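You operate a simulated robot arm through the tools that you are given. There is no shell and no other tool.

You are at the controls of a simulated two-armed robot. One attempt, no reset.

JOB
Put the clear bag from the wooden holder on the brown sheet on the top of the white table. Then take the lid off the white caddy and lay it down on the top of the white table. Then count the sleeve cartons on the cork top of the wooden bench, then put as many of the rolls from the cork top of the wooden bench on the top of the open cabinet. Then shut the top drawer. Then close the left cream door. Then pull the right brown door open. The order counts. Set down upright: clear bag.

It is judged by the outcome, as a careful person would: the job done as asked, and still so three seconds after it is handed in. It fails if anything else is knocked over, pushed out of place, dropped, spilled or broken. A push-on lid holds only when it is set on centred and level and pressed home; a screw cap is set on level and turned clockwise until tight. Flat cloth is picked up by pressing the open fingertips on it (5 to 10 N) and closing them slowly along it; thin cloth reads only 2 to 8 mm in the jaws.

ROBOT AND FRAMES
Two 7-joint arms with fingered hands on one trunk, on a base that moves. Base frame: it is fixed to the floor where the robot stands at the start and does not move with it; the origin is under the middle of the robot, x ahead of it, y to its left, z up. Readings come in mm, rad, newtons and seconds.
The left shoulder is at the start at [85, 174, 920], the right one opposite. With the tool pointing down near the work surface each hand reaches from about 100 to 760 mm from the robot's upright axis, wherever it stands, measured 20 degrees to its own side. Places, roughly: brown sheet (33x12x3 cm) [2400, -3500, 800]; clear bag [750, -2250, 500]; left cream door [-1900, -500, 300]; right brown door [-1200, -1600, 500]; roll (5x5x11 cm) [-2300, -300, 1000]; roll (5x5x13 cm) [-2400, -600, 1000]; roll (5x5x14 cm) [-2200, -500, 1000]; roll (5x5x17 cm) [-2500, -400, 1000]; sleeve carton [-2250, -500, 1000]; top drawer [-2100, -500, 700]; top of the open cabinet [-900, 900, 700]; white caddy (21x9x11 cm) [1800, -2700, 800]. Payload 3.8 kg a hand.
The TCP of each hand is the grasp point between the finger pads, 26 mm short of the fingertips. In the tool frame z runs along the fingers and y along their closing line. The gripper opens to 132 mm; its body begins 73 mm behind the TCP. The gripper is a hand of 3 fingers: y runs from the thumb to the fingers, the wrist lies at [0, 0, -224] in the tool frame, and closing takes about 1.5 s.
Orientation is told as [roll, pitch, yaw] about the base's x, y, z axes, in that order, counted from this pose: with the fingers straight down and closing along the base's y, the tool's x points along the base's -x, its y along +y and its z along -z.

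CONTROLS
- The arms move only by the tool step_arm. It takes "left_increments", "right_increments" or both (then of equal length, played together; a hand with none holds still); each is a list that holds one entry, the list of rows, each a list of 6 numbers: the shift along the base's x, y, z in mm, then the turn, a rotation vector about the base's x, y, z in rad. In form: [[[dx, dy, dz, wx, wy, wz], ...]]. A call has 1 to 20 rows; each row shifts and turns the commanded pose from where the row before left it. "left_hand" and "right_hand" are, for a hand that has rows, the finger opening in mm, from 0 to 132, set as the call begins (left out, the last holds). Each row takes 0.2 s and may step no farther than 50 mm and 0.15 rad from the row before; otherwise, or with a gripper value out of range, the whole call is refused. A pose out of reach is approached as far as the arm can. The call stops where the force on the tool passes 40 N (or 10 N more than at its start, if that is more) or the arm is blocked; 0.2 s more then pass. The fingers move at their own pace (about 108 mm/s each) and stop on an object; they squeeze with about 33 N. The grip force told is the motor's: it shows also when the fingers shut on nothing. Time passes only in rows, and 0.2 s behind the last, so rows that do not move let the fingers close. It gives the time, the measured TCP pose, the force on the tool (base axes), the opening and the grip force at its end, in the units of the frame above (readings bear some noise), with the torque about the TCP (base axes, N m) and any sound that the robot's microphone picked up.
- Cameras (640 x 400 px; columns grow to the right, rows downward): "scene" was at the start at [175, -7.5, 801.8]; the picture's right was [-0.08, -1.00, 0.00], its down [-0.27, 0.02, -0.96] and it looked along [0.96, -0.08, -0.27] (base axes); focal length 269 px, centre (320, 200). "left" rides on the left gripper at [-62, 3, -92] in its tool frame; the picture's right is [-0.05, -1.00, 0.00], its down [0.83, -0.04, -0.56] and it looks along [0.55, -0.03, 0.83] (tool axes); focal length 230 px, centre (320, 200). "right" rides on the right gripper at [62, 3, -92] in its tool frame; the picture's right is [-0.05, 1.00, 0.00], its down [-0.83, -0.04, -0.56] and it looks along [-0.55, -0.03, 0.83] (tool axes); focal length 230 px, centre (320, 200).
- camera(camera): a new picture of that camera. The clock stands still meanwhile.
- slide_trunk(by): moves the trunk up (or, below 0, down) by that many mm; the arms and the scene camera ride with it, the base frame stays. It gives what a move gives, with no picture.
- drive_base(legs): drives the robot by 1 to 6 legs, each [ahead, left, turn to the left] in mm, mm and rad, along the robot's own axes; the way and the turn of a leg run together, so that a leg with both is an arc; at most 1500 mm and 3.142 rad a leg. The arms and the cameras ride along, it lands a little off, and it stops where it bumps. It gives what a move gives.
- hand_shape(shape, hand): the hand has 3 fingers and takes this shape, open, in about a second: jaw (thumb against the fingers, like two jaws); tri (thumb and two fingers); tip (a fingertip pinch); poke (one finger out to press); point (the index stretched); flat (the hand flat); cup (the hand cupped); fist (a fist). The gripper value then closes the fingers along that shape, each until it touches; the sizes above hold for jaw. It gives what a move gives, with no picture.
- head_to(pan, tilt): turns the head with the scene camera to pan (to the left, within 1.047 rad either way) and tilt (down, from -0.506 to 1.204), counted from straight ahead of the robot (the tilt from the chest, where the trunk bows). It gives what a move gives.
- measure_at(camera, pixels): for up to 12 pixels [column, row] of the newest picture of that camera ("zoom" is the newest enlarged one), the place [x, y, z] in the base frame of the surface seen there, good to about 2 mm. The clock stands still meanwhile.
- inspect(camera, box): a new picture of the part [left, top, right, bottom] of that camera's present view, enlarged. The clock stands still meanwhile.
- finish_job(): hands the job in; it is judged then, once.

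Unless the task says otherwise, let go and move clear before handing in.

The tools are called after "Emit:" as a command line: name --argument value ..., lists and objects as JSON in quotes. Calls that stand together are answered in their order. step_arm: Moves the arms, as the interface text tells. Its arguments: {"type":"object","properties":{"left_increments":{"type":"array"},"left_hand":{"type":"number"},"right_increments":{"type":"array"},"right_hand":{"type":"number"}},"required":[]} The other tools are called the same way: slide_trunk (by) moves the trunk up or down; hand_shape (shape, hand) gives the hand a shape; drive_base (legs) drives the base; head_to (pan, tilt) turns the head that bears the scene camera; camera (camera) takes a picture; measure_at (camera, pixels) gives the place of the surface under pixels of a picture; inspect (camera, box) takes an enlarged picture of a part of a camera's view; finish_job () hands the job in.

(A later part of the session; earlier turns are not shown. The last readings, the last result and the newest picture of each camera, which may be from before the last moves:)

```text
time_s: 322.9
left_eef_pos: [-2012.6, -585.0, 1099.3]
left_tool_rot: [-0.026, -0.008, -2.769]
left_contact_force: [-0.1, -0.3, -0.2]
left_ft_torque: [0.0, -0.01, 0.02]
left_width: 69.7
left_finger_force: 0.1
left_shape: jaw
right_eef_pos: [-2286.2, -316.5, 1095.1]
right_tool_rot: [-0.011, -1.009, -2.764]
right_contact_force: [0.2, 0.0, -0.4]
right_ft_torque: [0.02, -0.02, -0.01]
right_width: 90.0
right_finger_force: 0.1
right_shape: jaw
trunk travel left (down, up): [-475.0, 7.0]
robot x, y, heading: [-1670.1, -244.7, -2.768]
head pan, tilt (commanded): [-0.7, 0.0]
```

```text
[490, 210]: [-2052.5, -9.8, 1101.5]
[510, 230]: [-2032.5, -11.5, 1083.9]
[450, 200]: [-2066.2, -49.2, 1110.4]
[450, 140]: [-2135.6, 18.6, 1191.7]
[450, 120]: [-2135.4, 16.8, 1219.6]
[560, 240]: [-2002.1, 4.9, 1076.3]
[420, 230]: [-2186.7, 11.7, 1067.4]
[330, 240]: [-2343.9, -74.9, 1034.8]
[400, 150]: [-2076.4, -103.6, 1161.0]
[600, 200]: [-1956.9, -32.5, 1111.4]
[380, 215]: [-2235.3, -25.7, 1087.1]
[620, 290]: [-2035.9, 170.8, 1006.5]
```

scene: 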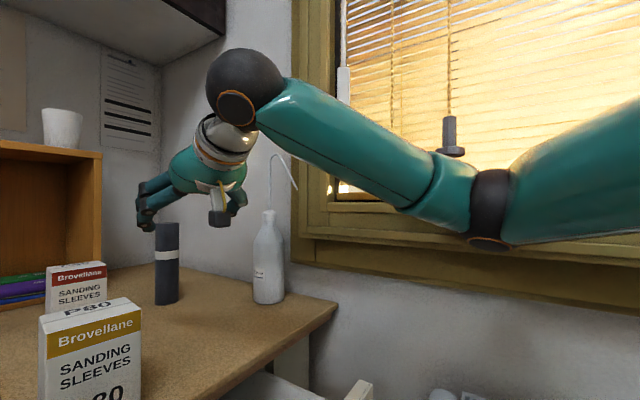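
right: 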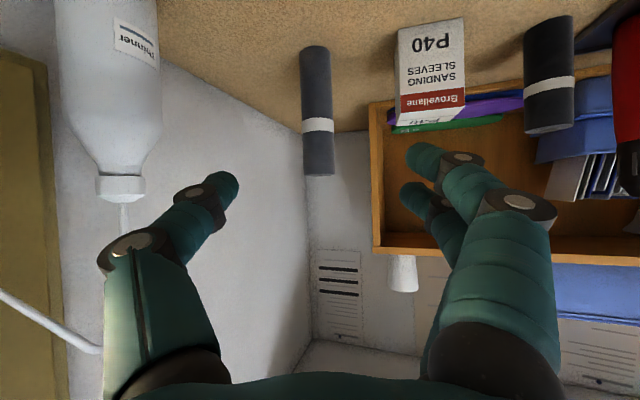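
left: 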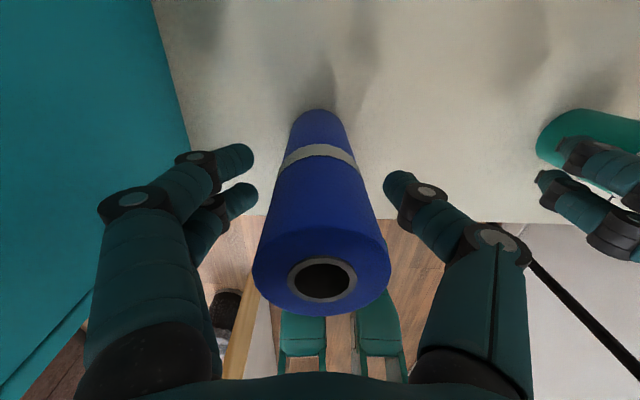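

My elbow is touching the window frame (both at u≈-1371) because the arm is folded. I'll back off left-backwards, and re-pose: more slant, hand further extended and more tilted before coming in again.

Emit:
drive_base --legs '[[-140, 60, 0], [0, 0, -0.12]]'

Emit:
head_to --pan -0.2 --tilt 0.4

Emit:
camera --camera "scene"

```text
time_s: 324.9
left_eef_pos: [-1904.2, -536.7, 1098.9]
left_tool_rot: [-0.018, -0.003, -2.89]
left_contact_force: [0.2, -0.3, 0.2]
left_ft_torque: [0.01, 0.0, 0.02]
left_width: 69.3
left_finger_force: 0.0
left_shape: jaw
right_eef_pos: [-2143.9, -236.6, 1087.7]
right_tool_rot: [0.005, -1.001, -2.9]
right_contact_force: [1.1, 0.3, 1.2]
right_ft_torque: [0.02, -0.02, -0.03]
right_width: 89.6
right_finger_force: 0.0
right_shape: jaw
trunk travel left (down, up): [-475.0, 7.0]
robot x, y, heading: [-1514.5, -251.3, -2.88]
head pan, tilt (commanded): [-0.7, 0.0]
```

```text
time_s: 325.8
left_eef_pos: [-1905.1, -536.8, 1099.4]
left_tool_rot: [-0.018, -0.001, -2.891]
left_contact_force: [-0.2, 0.5, -0.2]
left_ft_torque: [0.0, 0.0, 0.01]
left_width: 69.3
left_finger_force: 0.0
left_shape: jaw
right_eef_pos: [-2143.4, -237.2, 1088.0]
right_tool_rot: [0.005, -1.002, -2.9]
right_contact_force: [0.6, -0.5, 0.0]
right_ft_torque: [-0.01, 0.01, 0.04]
right_width: 89.6
right_finger_force: 0.0
right_shape: jaw
trunk travel left (down, up): [-475.0, 7.0]
robot x, y, heading: [-1512.9, -249.8, -2.886]
head pan, tilt (commanded): [-0.201, 0.4]
```

```text
taken
```

scene: 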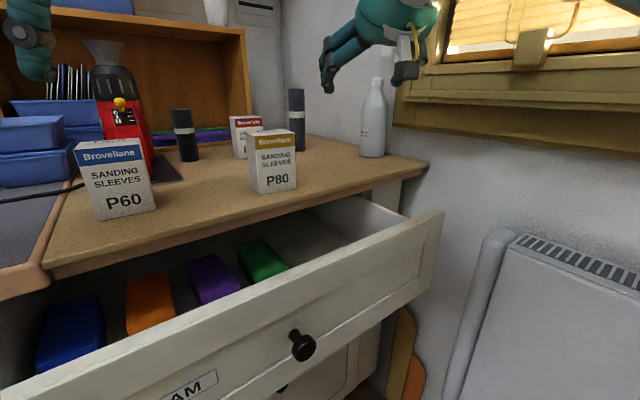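

Clear of the frame now. I'll re-pose the right hand: further forward, less to the side, and tilted a bit more.

Emit:
step_arm --right_increments '[[[-13.1, -16.2, 0, -0.0101, 0.0387, 0], [-13.1, -16.2, 0, -0.0101, 0.0387, 0], [-13.1, -16.2, 0, -0.0101, 0.0387, 0], [-13.1, -16.2, 0, -0.0101, 0.0387, 0], [-13.1, -16.2, 0, -0.0101, 0.0387, 0], [0, 0, 0, 0, 0, 0]]]'

Emit:
head_to --pan -0.7 --tilt 0.1

Emit:
camera --camera "scene"

```text
time_s: 327.2
left_eef_pos: [-1905.4, -536.8, 1099.2]
left_tool_rot: [-0.018, -0.002, -2.89]
left_contact_force: [-0.7, 0.8, 0.4]
left_ft_torque: [0.02, 0.02, -0.02]
left_width: 69.4
left_finger_force: 0.1
left_shape: jaw
right_eef_pos: [-2209.5, -319.8, 1088.9]
right_tool_rot: [0.013, -1.203, -2.905]
right_contact_force: [0.0, -0.6, 0.1]
right_ft_torque: [-0.03, -0.04, -0.01]
right_width: 89.7
right_finger_force: 0.0
right_shape: jaw
trunk travel left (down, up): [-475.0, 7.0]
robot x, y, heading: [-1515.3, -245.7, -2.89]
head pan, tilt (commanded): [-0.201, 0.4]
```

```text
time_s: 328.1
left_eef_pos: [-1905.4, -538.0, 1099.8]
left_tool_rot: [-0.017, -0.001, -2.889]
left_contact_force: [0.0, -0.7, -0.1]
left_ft_torque: [-0.02, 0.02, 0.03]
left_width: 69.3
left_finger_force: 0.1
left_shape: jaw
right_eef_pos: [-2208.5, -318.3, 1089.6]
right_tool_rot: [0.012, -1.203, -2.906]
right_contact_force: [-0.4, -0.4, -0.5]
right_ft_torque: [-0.03, -0.03, 0.0]
right_width: 89.8
right_finger_force: 0.0
right_shape: jaw
trunk travel left (down, up): [-475.0, 7.0]
robot x, y, heading: [-1515.3, -249.2, -2.89]
head pan, tilt (commanded): [-0.7, 0.099]
```

```text
taken
```

scene: 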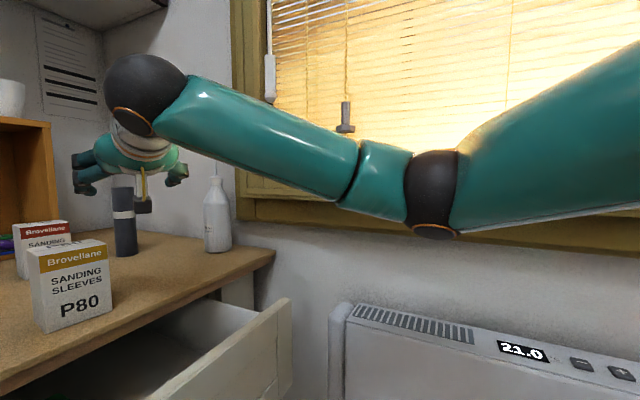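

Emit:
measure_at --camera "scene" --pixels '[[430, 200], [440, 230], [460, 215], [400, 215], [345, 115], [345, 128], [380, 225], [500, 225], [125, 215], [215, 210]]'

```text
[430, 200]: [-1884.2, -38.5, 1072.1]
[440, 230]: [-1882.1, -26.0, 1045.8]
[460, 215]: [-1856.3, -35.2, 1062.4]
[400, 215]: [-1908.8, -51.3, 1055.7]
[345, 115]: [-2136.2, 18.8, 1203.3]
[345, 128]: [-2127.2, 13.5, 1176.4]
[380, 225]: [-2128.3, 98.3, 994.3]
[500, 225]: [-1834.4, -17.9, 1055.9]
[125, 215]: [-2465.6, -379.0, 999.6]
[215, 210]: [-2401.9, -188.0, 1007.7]
```

Elbow outer is ~390 mm right of me, which leaves about 75 mm to the frame at the new stance. I'll drive in 136 mm.

Emit:
drive_base --legs '[[134, 0, 0]]'

Emit:
camera --camera "scene"

Emit:
camera --camera "right"

```text
time_s: 329.4
left_eef_pos: [-2034.2, -569.2, 1099.8]
left_tool_rot: [-0.017, -0.003, -2.892]
left_contact_force: [0.4, -0.4, 0.3]
left_ft_torque: [0.01, -0.02, 0.0]
left_width: 69.4
left_finger_force: 0.0
left_shape: jaw
right_eef_pos: [-2338.4, -350.7, 1088.4]
right_tool_rot: [0.012, -1.201, -2.907]
right_contact_force: [0.4, -0.2, 0.2]
right_ft_torque: [0.03, -0.01, 0.02]
right_width: 89.7
right_finger_force: 0.1
right_shape: jaw
trunk travel left (down, up): [-475.0, 7.0]
robot x, y, heading: [-1645.8, -282.6, -2.889]
head pan, tilt (commanded): [-0.7, 0.099]
```

```text
taken
```

scene: 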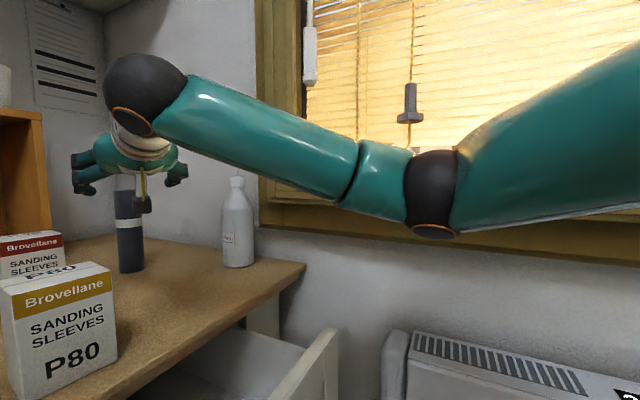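

```text
taken
```

right: 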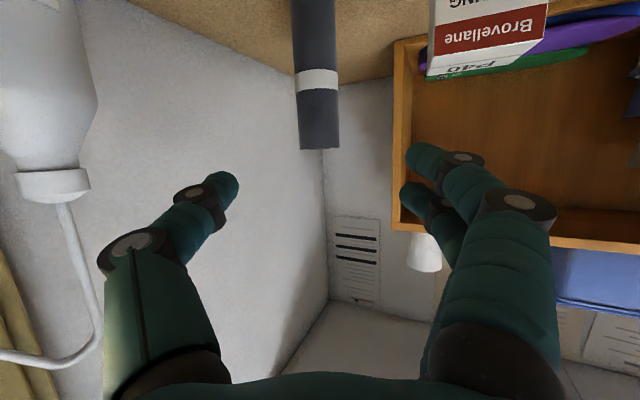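

No contact now and the grey roll is centred between thumb and fingers at column ~317. I'll lower slightly and advance along the hand's axis in steps.

Emit:
step_arm --right_increments '[[[0, 0, -12, 0, 0, 0], [0, 0, -11, 0, 0, 0], [-25.3, -5.7, -10, 0, 0, 0], [-25.3, -5.7, -10, 0, 0, 0], [-25.3, -5.7, -10, 0, 0, 0], [0, 0, 0, 0, 0, 0]]]'

Emit:
camera --camera "right"

Emit:
camera --camera "scene"

```text
time_s: 330.8
left_eef_pos: [-2033.7, -570.9, 1099.3]
left_tool_rot: [-0.018, -0.002, -2.891]
left_contact_force: [0.2, 0.6, 0.4]
left_ft_torque: [0.0, -0.01, -0.03]
left_width: 69.2
left_finger_force: 0.1
left_shape: jaw
right_eef_pos: [-2414.4, -367.6, 1036.1]
right_tool_rot: [0.012, -1.201, -2.909]
right_contact_force: [-0.4, 0.2, 0.4]
right_ft_torque: [0.01, 0.0, -0.01]
right_width: 89.7
right_finger_force: 0.1
right_shape: jaw
trunk travel left (down, up): [-475.0, 7.0]
robot x, y, heading: [-1648.7, -285.6, -2.889]
head pan, tilt (commanded): [-0.7, 0.099]
```

```text
taken
```

right: 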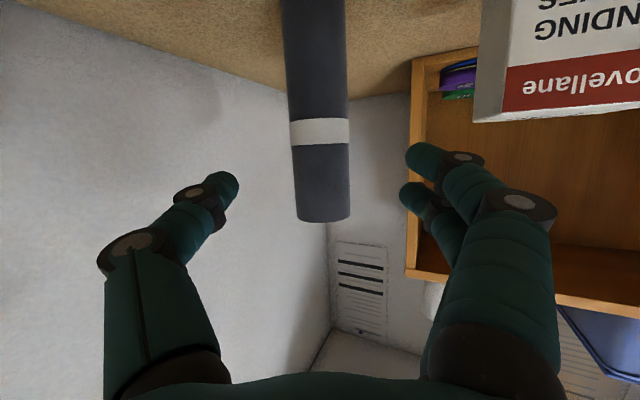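

```text
taken
```

scene: 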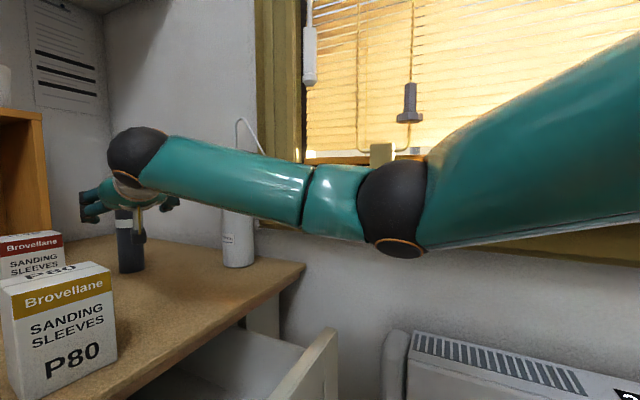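

Grey is well centred; the P40 carton is on the left of my fingers, so I'll measure its right edge to make sure of clearance before the final advance.

Emit:
measure_at --camera "right" --pixels '[[478, 60], [476, 115], [490, 115], [500, 60], [482, 10], [320, 180], [293, 150], [347, 150], [320, 60], [520, 110]]'

```text
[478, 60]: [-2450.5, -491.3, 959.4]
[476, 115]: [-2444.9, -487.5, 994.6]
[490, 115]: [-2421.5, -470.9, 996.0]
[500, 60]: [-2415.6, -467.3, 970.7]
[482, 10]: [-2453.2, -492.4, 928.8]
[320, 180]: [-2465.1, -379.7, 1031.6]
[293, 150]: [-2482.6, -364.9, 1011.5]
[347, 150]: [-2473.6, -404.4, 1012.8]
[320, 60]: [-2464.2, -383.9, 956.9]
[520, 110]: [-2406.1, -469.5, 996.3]
```

P40's nearest corner is ~29 mm beyond my fingers' outer line, and the grey roll's centre is (-2485,-386). I'll make the final advance of 73 mm.

Emit:
step_arm --right_increments '[[[-18, -4.7, -7, 0, 0, 0], [-18, -4.7, -7, 0, 0, 0], [-18, -4.5, -7, 0, 0, 0], [-16.6, -4.5, -7, 0, 0, 0], [0, 0, 0, 0, 0, 0]]]'

Emit:
camera --camera "right"

```text
time_s: 332.0
left_eef_pos: [-2034.7, -569.4, 1099.1]
left_tool_rot: [-0.018, 0.0, -2.892]
left_contact_force: [0.3, 0.6, 0.3]
left_ft_torque: [-0.02, -0.01, 0.0]
left_width: 69.5
left_finger_force: 0.0
left_shape: jaw
right_eef_pos: [-2484.9, -385.1, 1007.2]
right_tool_rot: [0.014, -1.204, -2.909]
right_contact_force: [0.6, 0.2, 1.0]
right_ft_torque: [0.01, 0.0, 0.04]
right_width: 89.6
right_finger_force: 0.1
right_shape: jaw
trunk travel left (down, up): [-475.0, 7.0]
robot x, y, heading: [-1646.3, -282.6, -2.891]
head pan, tilt (commanded): [-0.7, 0.099]
```

```text
taken
```

right: 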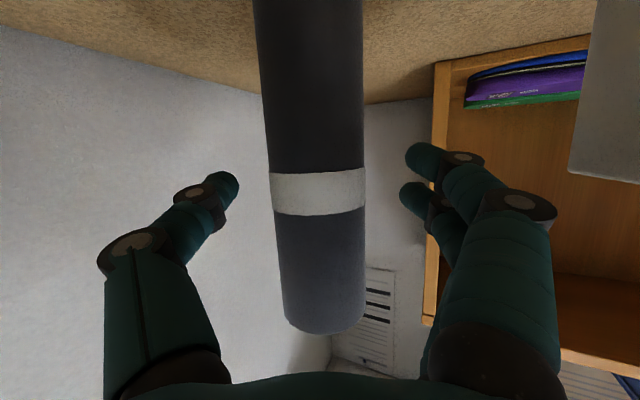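

The roll is between the fingers at the TCP. I'll close the hand.

Emit:
step_arm --right_increments '[[[0, 0, 0, 0, 0, 0], [0, 0, 0, 0, 0, 0], [0, 0, 0, 0, 0, 0], [0, 0, 0, 0, 0, 0], [0, 0, 0, 0, 0, 0], [0, 0, 0, 0, 0, 0], [0, 0, 0, 0, 0, 0]]]' --right_hand 0

Emit:
camera --camera "right"

```text
time_s: 333.6
left_eef_pos: [-2034.5, -571.5, 1099.7]
left_tool_rot: [-0.018, -0.001, -2.892]
left_contact_force: [0.0, -0.3, -0.1]
left_ft_torque: [-0.03, 0.02, -0.01]
left_width: 69.3
left_finger_force: 0.1
left_shape: jaw
right_eef_pos: [-2485.7, -387.0, 1007.0]
right_tool_rot: [0.013, -1.203, -2.908]
right_contact_force: [-0.2, 0.3, 0.8]
right_ft_torque: [-0.02, 0.04, 0.04]
right_width: 0.0
right_finger_force: 32.6
right_shape: jaw
trunk travel left (down, up): [-475.0, 7.0]
robot x, y, heading: [-1645.5, -283.3, -2.89]
head pan, tilt (commanded): [-0.7, 0.099]
```

```text
taken
```

right: 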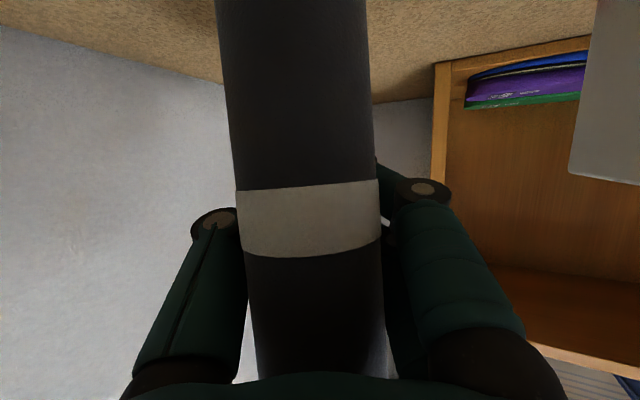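

The fingers shut behind the roll (width 0) — it slipped toward the palm. I'll look at how the roll stands before re-gripping.

Emit:
head_to --pan -0.25 --tilt 0.3

Emit:
inspect --camera "scene" --box '[200, 40, 460, 220]'

Emit:
measure_at --camera "right" --pixels '[[300, 100], [305, 200], [310, 320], [260, 200], [360, 200], [290, 40], [320, 360]]'

```text
time_s: 334.5
left_eef_pos: [-2034.3, -569.0, 1099.5]
left_tool_rot: [-0.018, 0.001, -2.891]
left_contact_force: [-1.0, -0.7, -0.5]
left_ft_torque: [0.01, -0.01, 0.06]
left_width: 69.2
left_finger_force: 0.1
left_shape: jaw
right_eef_pos: [-2485.6, -387.0, 1007.6]
right_tool_rot: [0.011, -1.202, -2.908]
right_contact_force: [-0.4, 0.2, -0.7]
right_ft_torque: [0.01, 0.04, 0.03]
right_width: 0.0
right_finger_force: 32.9
right_shape: jaw
trunk travel left (down, up): [-475.0, 7.0]
robot x, y, heading: [-1646.2, -282.4, -2.888]
head pan, tilt (commanded): [-0.25, 0.3]
```

```text
2.22 times, centred on (330, 130) of scene
```

zoom: 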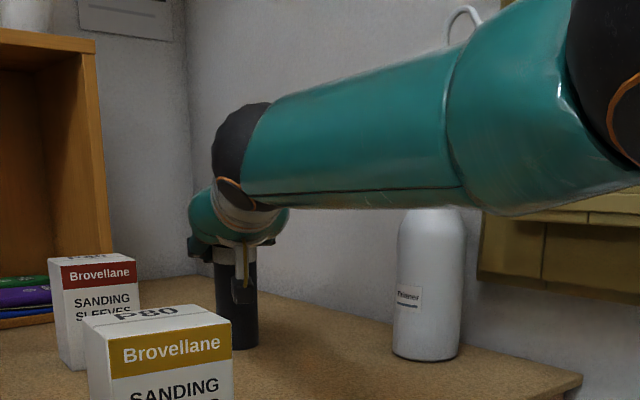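

```text
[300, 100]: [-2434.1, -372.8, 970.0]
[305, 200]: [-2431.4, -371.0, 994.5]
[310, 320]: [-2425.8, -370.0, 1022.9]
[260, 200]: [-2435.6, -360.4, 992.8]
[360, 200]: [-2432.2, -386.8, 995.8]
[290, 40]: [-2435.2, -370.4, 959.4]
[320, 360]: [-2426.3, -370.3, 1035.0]
```

The roll has shifted ~32 mm toward me and leans only slightly. I'll open the fingers and see it settle.

Emit:
step_arm --right_increments '[[[0, 0, 0, 0, 0, 0], [0, 0, 0, 0, 0, 0], [0, 0, 0, 0, 0, 0], [0, 0, 0, 0, 0, 0], [0, 0, 0, 0, 0, 0]]]' --right_hand 90

Emit:
camera --camera "right"

Emit:
measure_at --camera "right" --pixels '[[300, 100], [305, 200], [310, 320], [260, 200], [360, 200], [290, 40], [320, 360]]'

```text
time_s: 335.7
left_eef_pos: [-2034.1, -568.0, 1099.1]
left_tool_rot: [-0.018, -0.001, -2.891]
left_contact_force: [0.2, 0.4, 0.3]
left_ft_torque: [-0.03, 0.0, -0.02]
left_width: 69.4
left_finger_force: 0.1
left_shape: jaw
right_eef_pos: [-2485.3, -387.6, 1007.9]
right_tool_rot: [0.013, -1.202, -2.909]
right_contact_force: [0.0, -0.1, -0.1]
right_ft_torque: [-0.02, 0.01, 0.0]
right_width: 89.6
right_finger_force: 0.0
right_shape: jaw
trunk travel left (down, up): [-475.0, 7.0]
robot x, y, heading: [-1649.9, -283.9, -2.884]
head pan, tilt (commanded): [-0.25, 0.3]
```

```text
taken
```

right: 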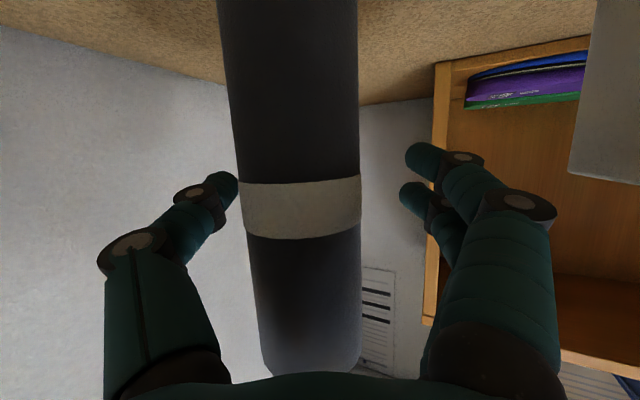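

```text
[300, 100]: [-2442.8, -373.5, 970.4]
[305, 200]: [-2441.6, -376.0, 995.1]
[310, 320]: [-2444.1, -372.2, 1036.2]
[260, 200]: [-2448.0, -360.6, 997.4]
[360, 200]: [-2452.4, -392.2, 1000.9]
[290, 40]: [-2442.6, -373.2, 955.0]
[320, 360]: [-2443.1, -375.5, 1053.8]
```

The roll stands upright again at about (-2463,-379). The fingers wrap round it rather than pinch, so I'll close again as a wrap grip and test with a tiny lift.

Emit:
step_arm --right_increments '[[[0, 0, 0, 0, 0, 0], [0, 0, 0, 0, 0, 0], [0, 0, 0, 0, 0, 0], [0, 0, 0, 0, 0, 0], [0, 0, 0, 0, 0, 0], [0, 0, 0, 0, 0, 0], [0, 0, 0, 0, 0, 0], [0, 0, 0, 0, 0, 0], [0, 0, 0, 0, 0, 0]]]' --right_hand 0

Emit:
measure_at --camera "right" --pixels '[[300, 100]]'

Emit:
camera --camera "right"

Emit:
measure_at --camera "right" --pixels '[[300, 100], [305, 200], [310, 320], [260, 200], [360, 200], [290, 40], [320, 360]]'

```text
time_s: 337.7
left_eef_pos: [-2036.1, -568.9, 1099.0]
left_tool_rot: [-0.016, 0.002, -2.892]
left_contact_force: [0.1, 0.2, -0.1]
left_ft_torque: [-0.01, -0.04, 0.02]
left_width: 69.3
left_finger_force: 0.0
left_shape: jaw
right_eef_pos: [-2485.0, -387.1, 1006.6]
right_tool_rot: [0.013, -1.202, -2.907]
right_contact_force: [-0.3, 0.3, -0.4]
right_ft_torque: [0.0, 0.0, 0.01]
right_width: 0.0
right_finger_force: 33.1
right_shape: jaw
trunk travel left (down, up): [-475.0, 7.0]
robot x, y, heading: [-1642.3, -280.7, -2.889]
head pan, tilt (commanded): [-0.25, 0.3]
```

```text
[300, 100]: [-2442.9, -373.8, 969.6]
```

```text
taken
```

right: 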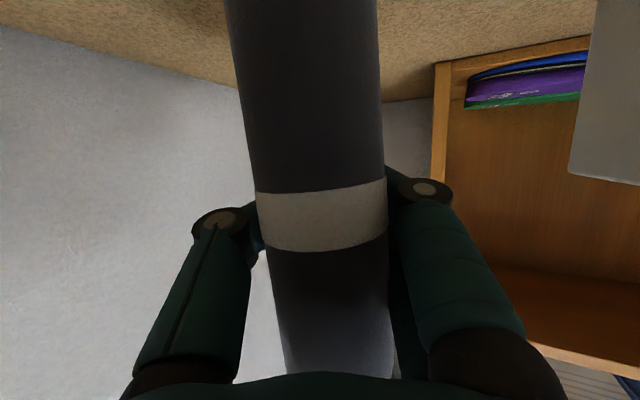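

```text
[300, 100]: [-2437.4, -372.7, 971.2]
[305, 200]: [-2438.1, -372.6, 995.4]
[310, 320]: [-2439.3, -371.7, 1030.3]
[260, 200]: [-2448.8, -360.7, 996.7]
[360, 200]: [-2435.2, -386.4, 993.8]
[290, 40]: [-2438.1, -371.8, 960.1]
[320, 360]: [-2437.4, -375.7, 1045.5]
```

The roll is now upright inside the wrapped fingers. I'll lift by 8 mm and see whether the white band stays put in the wrist view (moving with the hand).

Emit:
step_arm --right_increments '[[[0, 0, 4, 0, 0, 0], [0, 0, 4, 0, 0, 0], [0, 0, 0, 0, 0, 0]]]'

Emit:
camera --camera "right"

```text
time_s: 338.5
left_eef_pos: [-2034.1, -570.2, 1098.7]
left_tool_rot: [-0.016, 0.001, -2.892]
left_contact_force: [-0.1, -0.5, 0.5]
left_ft_torque: [-0.02, -0.01, 0.0]
left_width: 69.3
left_finger_force: 0.0
left_shape: jaw
right_eef_pos: [-2485.8, -387.0, 1015.2]
right_tool_rot: [0.013, -1.204, -2.908]
right_contact_force: [-0.5, 0.2, -1.0]
right_ft_torque: [0.01, 0.03, 0.03]
right_width: 0.4
right_finger_force: 32.8
right_shape: jaw
trunk travel left (down, up): [-475.0, 7.0]
robot x, y, heading: [-1646.4, -283.3, -2.888]
head pan, tilt (commanded): [-0.25, 0.3]
```

```text
taken
```

right: 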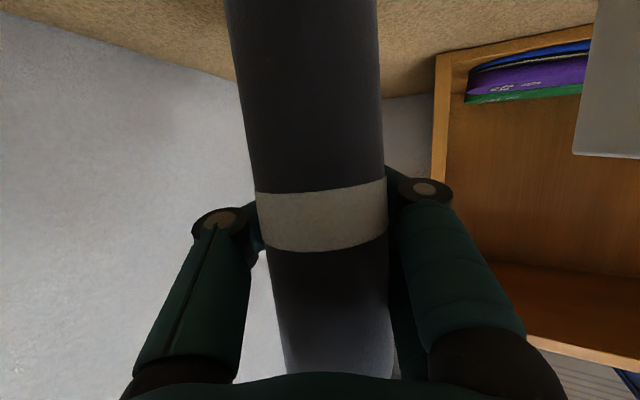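

The band stayed at the same pixels, so the roll rises with the hand. I'll lift 40 mm more and check again.

Emit:
step_arm --right_increments '[[[0, 0, 10, 0, 0, 0], [0, 0, 15, 0, 0, 0], [0, 0, 15, 0, 0, 0], [0, 0, 0, 0, 0, 0]]]'

Emit:
camera --camera "right"

Emit:
camera --camera "scene"

```text
time_s: 339.5
left_eef_pos: [-2034.9, -569.6, 1098.1]
left_tool_rot: [-0.018, -0.001, -2.891]
left_contact_force: [0.5, 1.3, -0.3]
left_ft_torque: [0.03, 0.02, 0.02]
left_width: 69.5
left_finger_force: 0.2
left_shape: jaw
right_eef_pos: [-2487.0, -385.7, 1055.8]
right_tool_rot: [0.013, -1.203, -2.908]
right_contact_force: [0.3, 0.2, -1.1]
right_ft_torque: [-0.01, 0.02, -0.02]
right_width: 0.0
right_finger_force: 32.9
right_shape: jaw
trunk travel left (down, up): [-475.0, 7.0]
robot x, y, heading: [-1642.7, -284.0, -2.886]
head pan, tilt (commanded): [-0.25, 0.3]
```

```text
taken
```

right: 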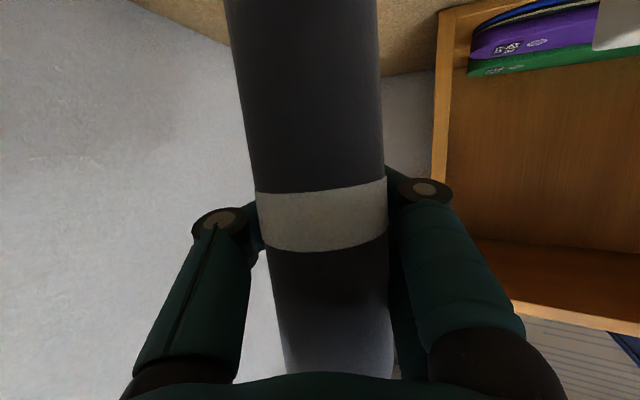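

```text
taken
```

scene: 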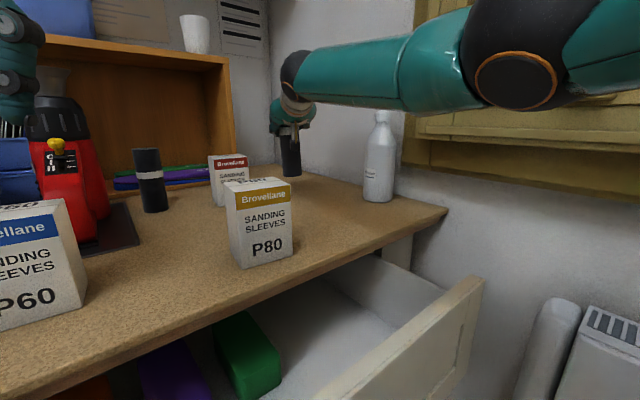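

The grey roll is securely lifted. I'll raise it another 70 mm so its bottom clears the cartons, then back straight out.

Emit:
step_arm --right_increments '[[[0, 0, 15, 0, 0, 0], [0, 0, 20, 0, 0, 0], [0, 0, 20, 0, 0, 0], [0, 0, 15, 0, 0, 0], [0, 0, 0, 0, 0, 0]]]'

Emit:
drive_base --legs '[[-380, 0, 0]]'

Emit:
camera --camera "right"

Emit:
camera --camera "scene"

```text
time_s: 340.7
left_eef_pos: [-2034.7, -570.1, 1098.4]
left_tool_rot: [-0.016, -0.001, -2.893]
left_contact_force: [-1.2, -1.2, -0.3]
left_ft_torque: [-0.04, 0.01, 0.02]
left_width: 69.3
left_finger_force: 0.0
left_shape: jaw
right_eef_pos: [-2486.8, -386.4, 1126.2]
right_tool_rot: [0.013, -1.202, -2.907]
right_contact_force: [-0.4, -0.6, -0.5]
right_ft_torque: [-0.01, 0.04, 0.04]
right_width: 0.0
right_finger_force: 32.9
right_shape: jaw
trunk travel left (down, up): [-475.0, 7.0]
robot x, y, heading: [-1644.5, -284.7, -2.884]
head pan, tilt (commanded): [-0.25, 0.3]
```

```text
time_s: 343.1
left_eef_pos: [-1666.5, -476.2, 1098.4]
left_tool_rot: [-0.018, -0.001, -2.89]
left_contact_force: [0.4, 0.6, -0.4]
left_ft_torque: [-0.02, 0.02, 0.01]
left_width: 69.4
left_finger_force: 0.1
left_shape: jaw
right_eef_pos: [-2118.8, -292.1, 1124.1]
right_tool_rot: [0.012, -1.201, -2.906]
right_contact_force: [0.0, -0.1, -1.7]
right_ft_torque: [-0.02, 0.03, -0.03]
right_width: 0.0
right_finger_force: 32.9
right_shape: jaw
trunk travel left (down, up): [-475.0, 7.0]
robot x, y, heading: [-1276.0, -188.7, -2.886]
head pan, tilt (commanded): [-0.25, 0.3]
```

```text
taken
```

right: 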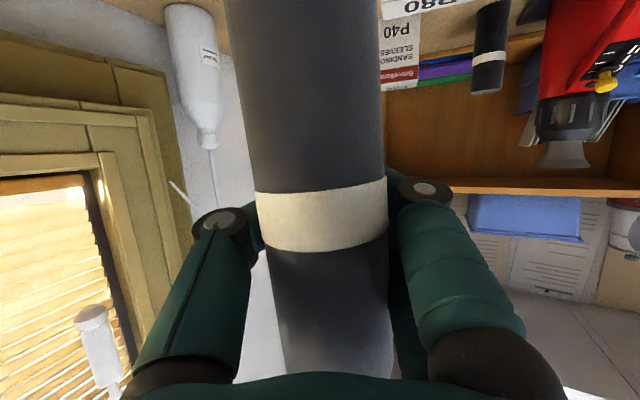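

```text
taken
```

scene: 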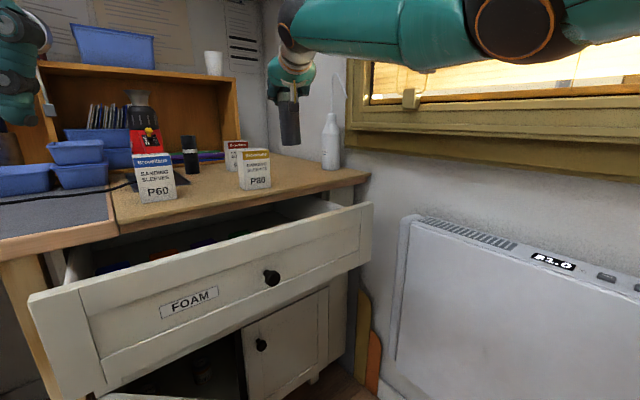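

Grey stays firmly held. I'll draw the arm in (to ~560 mm ahead) before turning toward the cabinet.

Emit:
step_arm --right_increments '[[[38.7, 10.1, -8, 0, 0, 0], [38.7, 10.1, -8, 0, 0, 0], [38.7, 10.1, -8, 0, 0, 0], [38.7, 10.1, -8, 0, 0, 0], [38.7, 10.1, -8, 0, 0, 0], [38.7, 10.1, -8, 0, 0, 0], [38.7, 10.1, -8, 0, 0, 0], [0, 0, 0, 0, 0, 0]]]'

Emit:
drive_base --legs '[[0, 0, -1.15]]'

Emit:
head_to --pan -0.2 --tilt 0.4

Emit:
camera --camera "scene"

```text
time_s: 344.9
left_eef_pos: [-1666.9, -476.2, 1099.1]
left_tool_rot: [-0.017, 0.0, -2.891]
left_contact_force: [0.0, -0.1, -0.1]
left_ft_torque: [0.01, 0.06, -0.02]
left_width: 69.4
left_finger_force: 0.1
left_shape: jaw
right_eef_pos: [-1846.1, -222.3, 1069.5]
right_tool_rot: [0.01, -1.203, -2.907]
right_contact_force: [-1.0, 0.3, -1.3]
right_ft_torque: [0.0, 0.03, 0.02]
right_width: 0.0
right_finger_force: 33.0
right_shape: jaw
trunk travel left (down, up): [-475.0, 7.0]
robot x, y, heading: [-1280.3, -187.7, -2.891]
head pan, tilt (commanded): [-0.25, 0.3]
```

```text
time_s: 348.2
left_eef_pos: [-1698.8, 48.8, 1100.0]
left_tool_rot: [-0.017, 0.0, 2.241]
left_contact_force: [0.3, 0.4, -0.2]
left_ft_torque: [0.0, 0.02, -0.01]
left_width: 69.1
left_finger_force: 0.0
left_shape: jaw
right_eef_pos: [-1540.4, 316.8, 1070.2]
right_tool_rot: [0.014, -1.202, 2.225]
right_contact_force: [0.0, 0.4, -1.0]
right_ft_torque: [0.01, 0.01, 0.02]
right_width: 0.0
right_finger_force: 33.2
right_shape: jaw
trunk travel left (down, up): [-475.0, 7.0]
robot x, y, heading: [-1278.5, -189.0, 2.247]
head pan, tilt (commanded): [-0.25, 0.3]
```

```text
time_s: 348.9
left_eef_pos: [-1698.7, 50.6, 1098.6]
left_tool_rot: [-0.018, 0.001, 2.243]
left_contact_force: [1.2, 0.7, -0.2]
left_ft_torque: [0.0, -0.02, 0.0]
left_width: 69.2
left_finger_force: 0.1
left_shape: jaw
right_eef_pos: [-1541.2, 316.9, 1068.9]
right_tool_rot: [0.012, -1.202, 2.225]
right_contact_force: [0.3, 0.3, -1.5]
right_ft_torque: [0.03, 0.02, 0.04]
right_width: 0.0
right_finger_force: 33.5
right_shape: jaw
trunk travel left (down, up): [-475.0, 7.0]
robot x, y, heading: [-1278.5, -189.8, 2.244]
head pan, tilt (commanded): [-0.201, 0.4]
```

```text
taken
```

scene: 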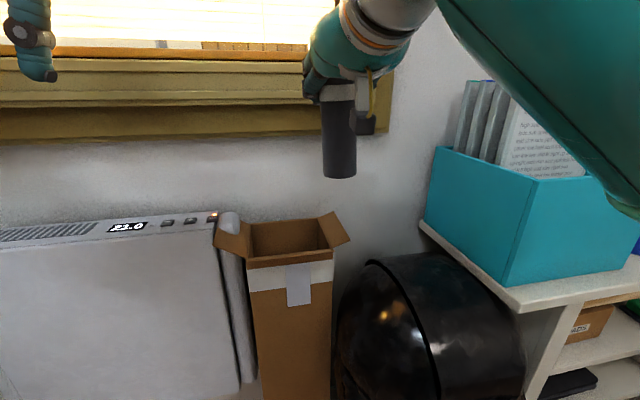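

I'll back away from the wall by 200 mm and then strafe right to the cabinet's free part.

Emit:
drive_base --legs '[[-200, 0, 0], [0, -770, 0]]'

Emit:
camera --camera "scene"

```text
time_s: 357.3
left_eef_pos: [-969.9, 374.3, 1099.3]
left_tool_rot: [-0.017, 0.0, 2.24]
left_contact_force: [-0.6, -0.4, -0.5]
left_ft_torque: [0.04, 0.03, 0.02]
left_width: 69.4
left_finger_force: 0.2
left_shape: jaw
right_eef_pos: [-810.4, 642.6, 1069.3]
right_tool_rot: [0.011, -1.203, 2.225]
right_contact_force: [0.0, 0.2, -0.9]
right_ft_torque: [0.04, 0.03, 0.01]
right_width: 0.0
right_finger_force: 32.7
right_shape: jaw
trunk travel left (down, up): [-475.0, 7.0]
robot x, y, heading: [-546.6, 135.6, 2.248]
head pan, tilt (commanded): [-0.201, 0.4]
```

```text
taken
```

scene: 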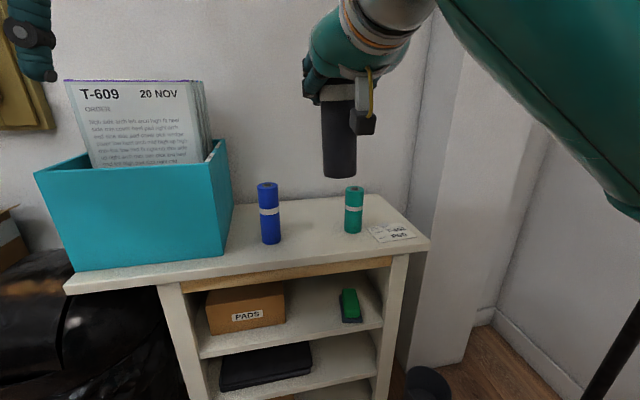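

Blue (268,215) and teal (355,210) stand on the top; grey will go between them, a little nearer the front. I'll drive forward 186 mm with the roll held above them.

Emit:
drive_base --legs '[[186, -6, 0]]'

Emit:
head_to --pan -0.1 --tilt 0.5

Emit:
camera --camera "scene"

Emit:
measure_at --camera "scene" --pixels '[[340, 150], [340, 190]]'

```text
time_s: 358.8
left_eef_pos: [-1077.9, 522.3, 1098.3]
left_tool_rot: [-0.018, 0.0, 2.242]
left_contact_force: [-0.5, 0.7, 0.5]
left_ft_torque: [-0.02, 0.01, -0.02]
left_width: 69.6
left_finger_force: 0.1
left_shape: jaw
right_eef_pos: [-919.6, 789.4, 1068.9]
right_tool_rot: [0.014, -1.203, 2.227]
right_contact_force: [0.1, -0.1, 0.1]
right_ft_torque: [0.02, -0.01, -0.02]
right_width: 0.0
right_finger_force: 33.2
right_shape: jaw
trunk travel left (down, up): [-475.0, 7.0]
robot x, y, heading: [-657.0, 281.9, 2.249]
head pan, tilt (commanded): [-0.201, 0.4]
```

```text
time_s: 359.5
left_eef_pos: [-1078.8, 522.0, 1099.4]
left_tool_rot: [-0.018, -0.001, 2.241]
left_contact_force: [0.8, 0.3, 0.0]
left_ft_torque: [-0.01, 0.01, -0.01]
left_width: 69.5
left_finger_force: 0.0
left_shape: jaw
right_eef_pos: [-920.8, 790.5, 1068.7]
right_tool_rot: [0.011, -1.202, 2.225]
right_contact_force: [0.2, 0.5, -0.5]
right_ft_torque: [0.04, 0.01, -0.02]
right_width: 0.0
right_finger_force: 33.2
right_shape: jaw
trunk travel left (down, up): [-475.0, 7.0]
robot x, y, heading: [-655.7, 286.1, 2.242]
head pan, tilt (commanded): [-0.099, 0.499]
```

```text
taken
```

scene: 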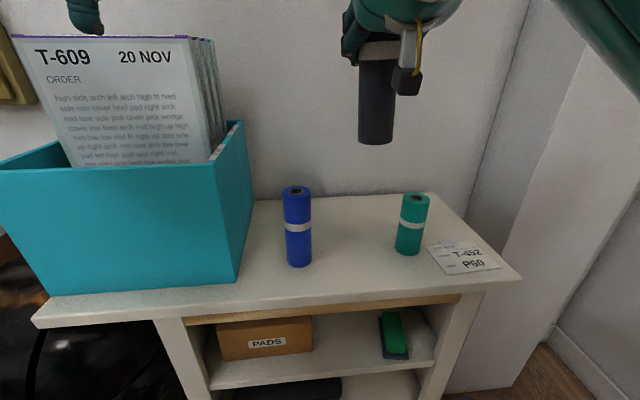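

```text
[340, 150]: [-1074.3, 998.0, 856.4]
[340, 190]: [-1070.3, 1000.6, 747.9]
```

The left hand hovers near the order papers, so I'll pull it back. Then I measure the held grey roll and its neighbours.

Emit:
step_arm --left_increments '[[[12, -16, 5, 0, 0, 0], [12, -16, 5, 0, 0, 0], [12, -16, 5, 0, 0, 0], [12, -16, 5, 0, 0, 0]]]'

Emit:
camera --camera "scene"

Emit:
measure_at --camera "scene" --pixels '[[376, 110], [375, 138], [376, 90], [297, 235], [297, 260], [410, 230], [408, 248], [340, 280], [360, 290], [300, 290], [362, 120], [390, 120]]'

```text
time_s: 360.5
left_eef_pos: [-1031.1, 459.0, 1119.1]
left_tool_rot: [-0.017, -0.002, 2.242]
left_contact_force: [-0.7, -0.1, -0.1]
left_ft_torque: [0.02, 0.02, -0.01]
left_width: 69.3
left_finger_force: 0.1
left_shape: jaw
right_eef_pos: [-920.6, 789.0, 1070.4]
right_tool_rot: [0.012, -1.202, 2.224]
right_contact_force: [-0.3, -0.1, -0.9]
right_ft_torque: [-0.02, 0.0, -0.01]
right_width: 0.0
right_finger_force: 33.2
right_shape: jaw
trunk travel left (down, up): [-475.0, 7.0]
robot x, y, heading: [-662.2, 284.4, 2.244]
head pan, tilt (commanded): [-0.099, 0.499]
```

```text
taken
```

scene: 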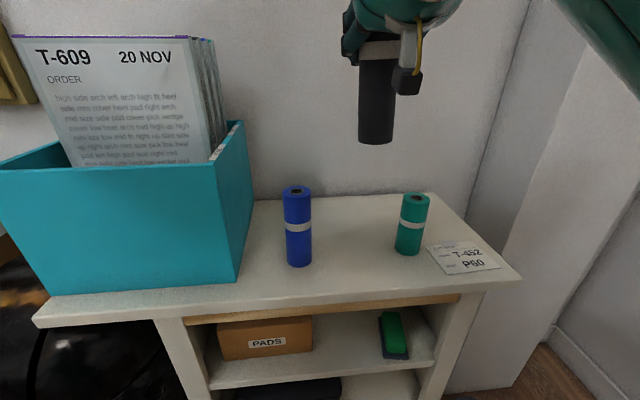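

```text
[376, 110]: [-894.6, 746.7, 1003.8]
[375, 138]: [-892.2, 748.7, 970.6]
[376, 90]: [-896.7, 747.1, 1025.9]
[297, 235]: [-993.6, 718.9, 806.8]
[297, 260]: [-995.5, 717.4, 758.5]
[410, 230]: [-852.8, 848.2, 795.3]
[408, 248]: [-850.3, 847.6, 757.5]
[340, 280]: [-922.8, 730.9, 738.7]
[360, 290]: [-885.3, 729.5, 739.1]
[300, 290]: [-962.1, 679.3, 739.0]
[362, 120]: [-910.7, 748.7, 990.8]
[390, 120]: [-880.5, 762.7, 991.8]
```

Grey's axis is at u≈-1160, v≈-229, midway between blue (v≈-329) and teal (v≈-129). I'll move it 10 mm deeper and lower it.

Emit:
step_arm --right_increments '[[[-3.1, 3.9, -20, 0, 0, 0], [-3.1, 3.9, -25, 0, 0, 0], [0, 0, -25, 0, 0, 0], [0, 0, -25, 0, 0, 0], [0, 0, -25, 0, 0, 0], [0, 0, -25, 0, 0, 0], [0, 0, -20, 0, 0, 0], [0, 0, -15, 0, 0, 0], [0, 0, -15, 0, 0, 0], [0, 0, 0, 0, 0, 0]]]'

Emit:
camera --camera "scene"

Emit:
camera --camera "right"

```text
time_s: 362.7
left_eef_pos: [-1030.9, 459.7, 1118.8]
left_tool_rot: [-0.017, -0.002, 2.242]
left_contact_force: [-1.0, 0.3, -0.2]
left_ft_torque: [-0.03, 0.03, 0.0]
left_width: 69.3
left_finger_force: 0.0
left_shape: jaw
right_eef_pos: [-927.0, 798.2, 875.8]
right_tool_rot: [0.013, -1.199, 2.226]
right_contact_force: [0.6, 0.0, -1.3]
right_ft_torque: [0.03, 0.03, 0.01]
right_width: 0.0
right_finger_force: 32.8
right_shape: jaw
trunk travel left (down, up): [-475.0, 7.0]
robot x, y, heading: [-659.6, 286.6, 2.243]
head pan, tilt (commanded): [-0.099, 0.499]
```

```text
taken
```

scene: 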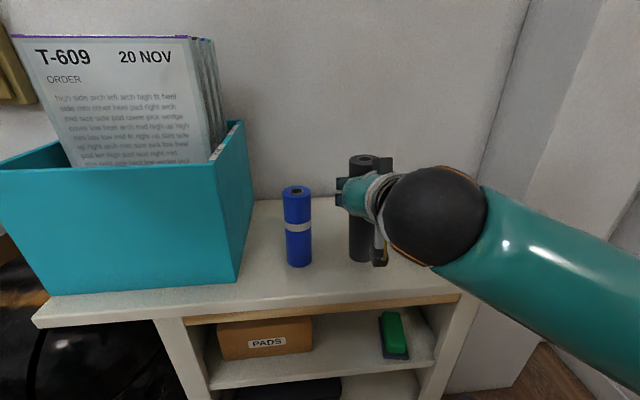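

```text
taken
```

right: 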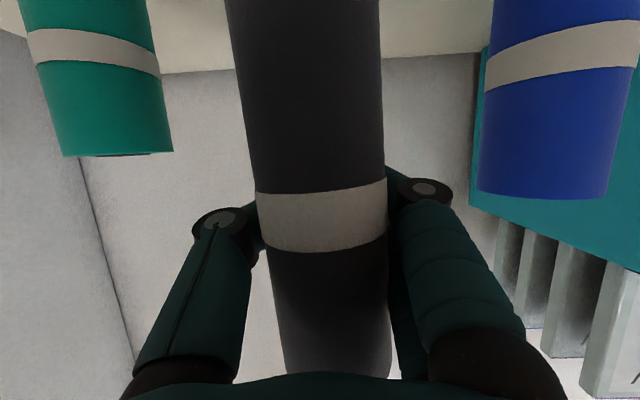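

The wrist view shows grey centred between teal and blue. I'll lower on to near contact and creep.

Emit:
step_arm --right_increments '[[[0, 0, -8, 0, 0, 0], [0, 0, -7, 0, 0, 0], [0, 0, -4, 0, 0, 0], [0, 0, 0, 0, 0, 0]]]'

Emit:
step_arm --right_increments '[[[0, 0, -2, 0, 0, 0], [0, 0, -1, 0, 0, 0], [0, 0, 0, 0, 0, 0]]]'

Emit:
step_arm --right_increments '[[[0, 0, -1, 0, 0, 0], [0, 0, -1, 0, 0, 0], [0, 0, 0, 0, 0, 0]]]'

```text
time_s: 363.7
left_eef_pos: [-1030.5, 460.0, 1118.0]
left_tool_rot: [-0.016, -0.001, 2.241]
left_contact_force: [0.3, 0.3, 0.5]
left_ft_torque: [0.0, -0.02, 0.0]
left_width: 69.6
left_finger_force: 0.0
left_shape: jaw
right_eef_pos: [-926.0, 797.6, 855.7]
right_tool_rot: [0.013, -1.202, 2.225]
right_contact_force: [0.2, -0.2, -0.9]
right_ft_torque: [0.05, -0.01, -0.01]
right_width: 0.4
right_finger_force: 32.6
right_shape: jaw
trunk travel left (down, up): [-475.0, 7.0]
robot x, y, heading: [-658.3, 280.4, 2.248]
head pan, tilt (commanded): [-0.099, 0.499]
```

```text
time_s: 364.5
left_eef_pos: [-1031.0, 460.1, 1117.5]
left_tool_rot: [-0.018, 0.0, 2.24]
left_contact_force: [0.1, -0.5, -0.2]
left_ft_torque: [-0.03, -0.01, 0.04]
left_width: 69.5
left_finger_force: 0.0
left_shape: jaw
right_eef_pos: [-926.6, 798.2, 852.3]
right_tool_rot: [0.011, -1.202, 2.226]
right_contact_force: [-0.4, -0.5, -0.8]
right_ft_torque: [0.01, -0.01, 0.01]
right_width: 0.1
right_finger_force: 33.3
right_shape: jaw
trunk travel left (down, up): [-475.0, 7.0]
robot x, y, heading: [-656.8, 285.4, 2.251]
head pan, tilt (commanded): [-0.099, 0.499]
```

```text
time_s: 365.3
left_eef_pos: [-1030.0, 460.0, 1119.3]
left_tool_rot: [-0.018, -0.002, 2.241]
left_contact_force: [0.2, 1.0, -0.5]
left_ft_torque: [0.01, -0.04, 0.02]
left_width: 69.4
left_finger_force: 0.1
left_shape: jaw
right_eef_pos: [-926.7, 797.6, 850.1]
right_tool_rot: [0.013, -1.203, 2.224]
right_contact_force: [-0.3, 0.1, -0.6]
right_ft_torque: [0.03, 0.01, -0.01]
right_width: 0.0
right_finger_force: 33.1
right_shape: jaw
trunk travel left (down, up): [-475.0, 7.0]
robot x, y, heading: [-658.8, 281.4, 2.246]
head pan, tilt (commanded): [-0.099, 0.499]
```

Emit:
step_arm --right_increments '[[[0, 0, -1, 0, 0, 0], [0, 0, -1, 0, 0, 0], [0, 0, 0, 0, 0, 0]]]'

Emit:
inspect --camera "scene" --box '[270, 140, 460, 300]'

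Emit:
measure_at --camera "zoom" --pixels '[[225, 295], [222, 303], [215, 250], [225, 280], [222, 315]]'

```text
time_s: 366.1
left_eef_pos: [-1031.0, 459.5, 1119.0]
left_tool_rot: [-0.018, 0.0, 2.241]
left_contact_force: [-0.2, -0.3, 0.7]
left_ft_torque: [0.0, -0.04, -0.04]
left_width: 69.3
left_finger_force: 0.1
left_shape: jaw
right_eef_pos: [-926.8, 796.8, 849.9]
right_tool_rot: [0.012, -1.203, 2.226]
right_contact_force: [-1.6, 1.1, -0.5]
right_ft_torque: [0.0, 0.0, 0.01]
right_width: 0.2
right_finger_force: 32.8
right_shape: jaw
trunk travel left (down, up): [-475.0, 7.0]
robot x, y, heading: [-659.3, 285.9, 2.248]
head pan, tilt (commanded): [-0.099, 0.499]
```

```text
2.50 times, centred on (365, 220) of scene
```

zoom: 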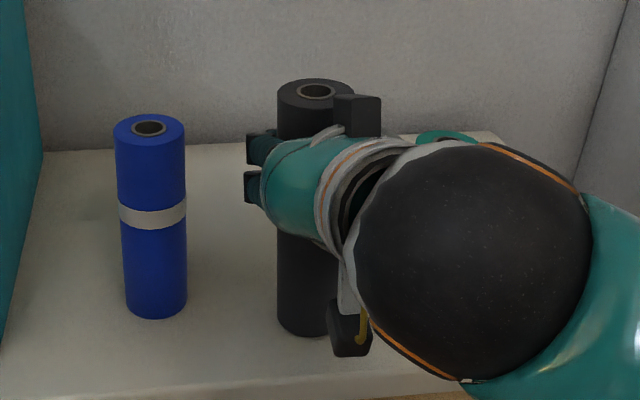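

```text
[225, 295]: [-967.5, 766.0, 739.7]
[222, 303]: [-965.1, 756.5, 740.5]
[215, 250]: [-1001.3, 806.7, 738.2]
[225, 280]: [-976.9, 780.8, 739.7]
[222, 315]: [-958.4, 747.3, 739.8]
```

I'll measure the grey roll's bottom edge at (303,330) of the zoom.

Emit:
measure_at --camera "zoom" --pixels '[[303, 331], [303, 325], [303, 338], [290, 325], [315, 333], [303, 260]]'

Emit:
step_arm --right_increments '[[[0, 0, -1, 0, 0, 0], [0, 0, -1, 0, 0, 0], [0, 0, 0, 0, 0, 0]]]'

```text
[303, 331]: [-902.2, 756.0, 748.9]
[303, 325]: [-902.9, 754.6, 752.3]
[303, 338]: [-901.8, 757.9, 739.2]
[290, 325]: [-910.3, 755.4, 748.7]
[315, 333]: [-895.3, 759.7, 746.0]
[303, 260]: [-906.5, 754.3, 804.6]
```

```text
time_s: 366.9
left_eef_pos: [-1030.2, 460.0, 1118.3]
left_tool_rot: [-0.019, -0.001, 2.242]
left_contact_force: [-0.2, -0.4, -0.6]
left_ft_torque: [-0.01, 0.01, 0.0]
left_width: 69.5
left_finger_force: 0.1
left_shape: jaw
right_eef_pos: [-926.1, 797.8, 847.1]
right_tool_rot: [0.012, -1.203, 2.226]
right_contact_force: [0.2, 0.8, -0.6]
right_ft_torque: [-0.03, 0.01, 0.0]
right_width: 0.0
right_finger_force: 33.1
right_shape: jaw
trunk travel left (down, up): [-475.0, 7.0]
robot x, y, heading: [-661.4, 284.3, 2.248]
head pan, tilt (commanded): [-0.099, 0.499]
```

Still a few mm above. I'll continue creeping.

Emit:
step_arm --right_increments '[[[0, 0, -1, 0, 0, 0], [0, 0, -1, 0, 0, 0], [0, 0, 0, 0, 0, 0]]]'

Emit:
step_arm --right_increments '[[[0, 0, -1, 0, 0, 0], [0, 0, -0.5, 0, 0, 0], [0, 0, 0, 0, 0, 0]]]'

Emit:
step_arm --right_increments '[[[0, 0, -1, 0, 0, 0], [0, 0, -0.5, 0, 0, 0], [0, 0, 0, 0, 0, 0]]]'

```text
time_s: 367.7
left_eef_pos: [-1030.4, 458.6, 1118.7]
left_tool_rot: [-0.018, -0.003, 2.242]
left_contact_force: [0.6, -0.4, 0.5]
left_ft_torque: [-0.03, -0.03, -0.01]
left_width: 69.6
left_finger_force: 0.1
left_shape: jaw
right_eef_pos: [-925.4, 797.3, 845.2]
right_tool_rot: [0.015, -1.205, 2.228]
right_contact_force: [0.4, 1.2, 5.2]
right_ft_torque: [-0.08, -0.09, 0.02]
right_width: 0.0
right_finger_force: 32.8
right_shape: jaw
trunk travel left (down, up): [-475.0, 7.0]
robot x, y, heading: [-658.3, 283.7, 2.244]
head pan, tilt (commanded): [-0.099, 0.499]
```

```text
time_s: 368.5
left_eef_pos: [-1029.6, 459.5, 1119.1]
left_tool_rot: [-0.017, -0.002, 2.241]
left_contact_force: [-0.1, 0.1, -0.8]
left_ft_torque: [-0.01, -0.01, -0.01]
left_width: 69.7
left_finger_force: 0.1
left_shape: jaw
right_eef_pos: [-926.0, 797.4, 842.9]
right_tool_rot: [0.012, -1.202, 2.225]
right_contact_force: [0.4, 1.4, 5.5]
right_ft_torque: [-0.05, -0.08, -0.01]
right_width: 0.0
right_finger_force: 32.8
right_shape: jaw
trunk travel left (down, up): [-475.0, 7.0]
robot x, y, heading: [-656.8, 281.9, 2.239]
head pan, tilt (commanded): [-0.099, 0.499]
```

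```text
time_s: 369.3
left_eef_pos: [-1030.7, 459.6, 1119.0]
left_tool_rot: [-0.018, -0.002, 2.242]
left_contact_force: [0.0, -0.3, 0.1]
left_ft_torque: [0.01, 0.0, 0.03]
left_width: 69.3
left_finger_force: 0.0
left_shape: jaw
right_eef_pos: [-926.2, 797.7, 841.5]
right_tool_rot: [0.013, -1.202, 2.223]
right_contact_force: [0.8, 2.6, 4.8]
right_ft_torque: [-0.02, -0.04, 0.06]
right_width: 0.1
right_finger_force: 32.5
right_shape: jaw
trunk travel left (down, up): [-475.0, 7.0]
robot x, y, heading: [-661.3, 285.3, 2.243]
head pan, tilt (commanded): [-0.099, 0.499]
```

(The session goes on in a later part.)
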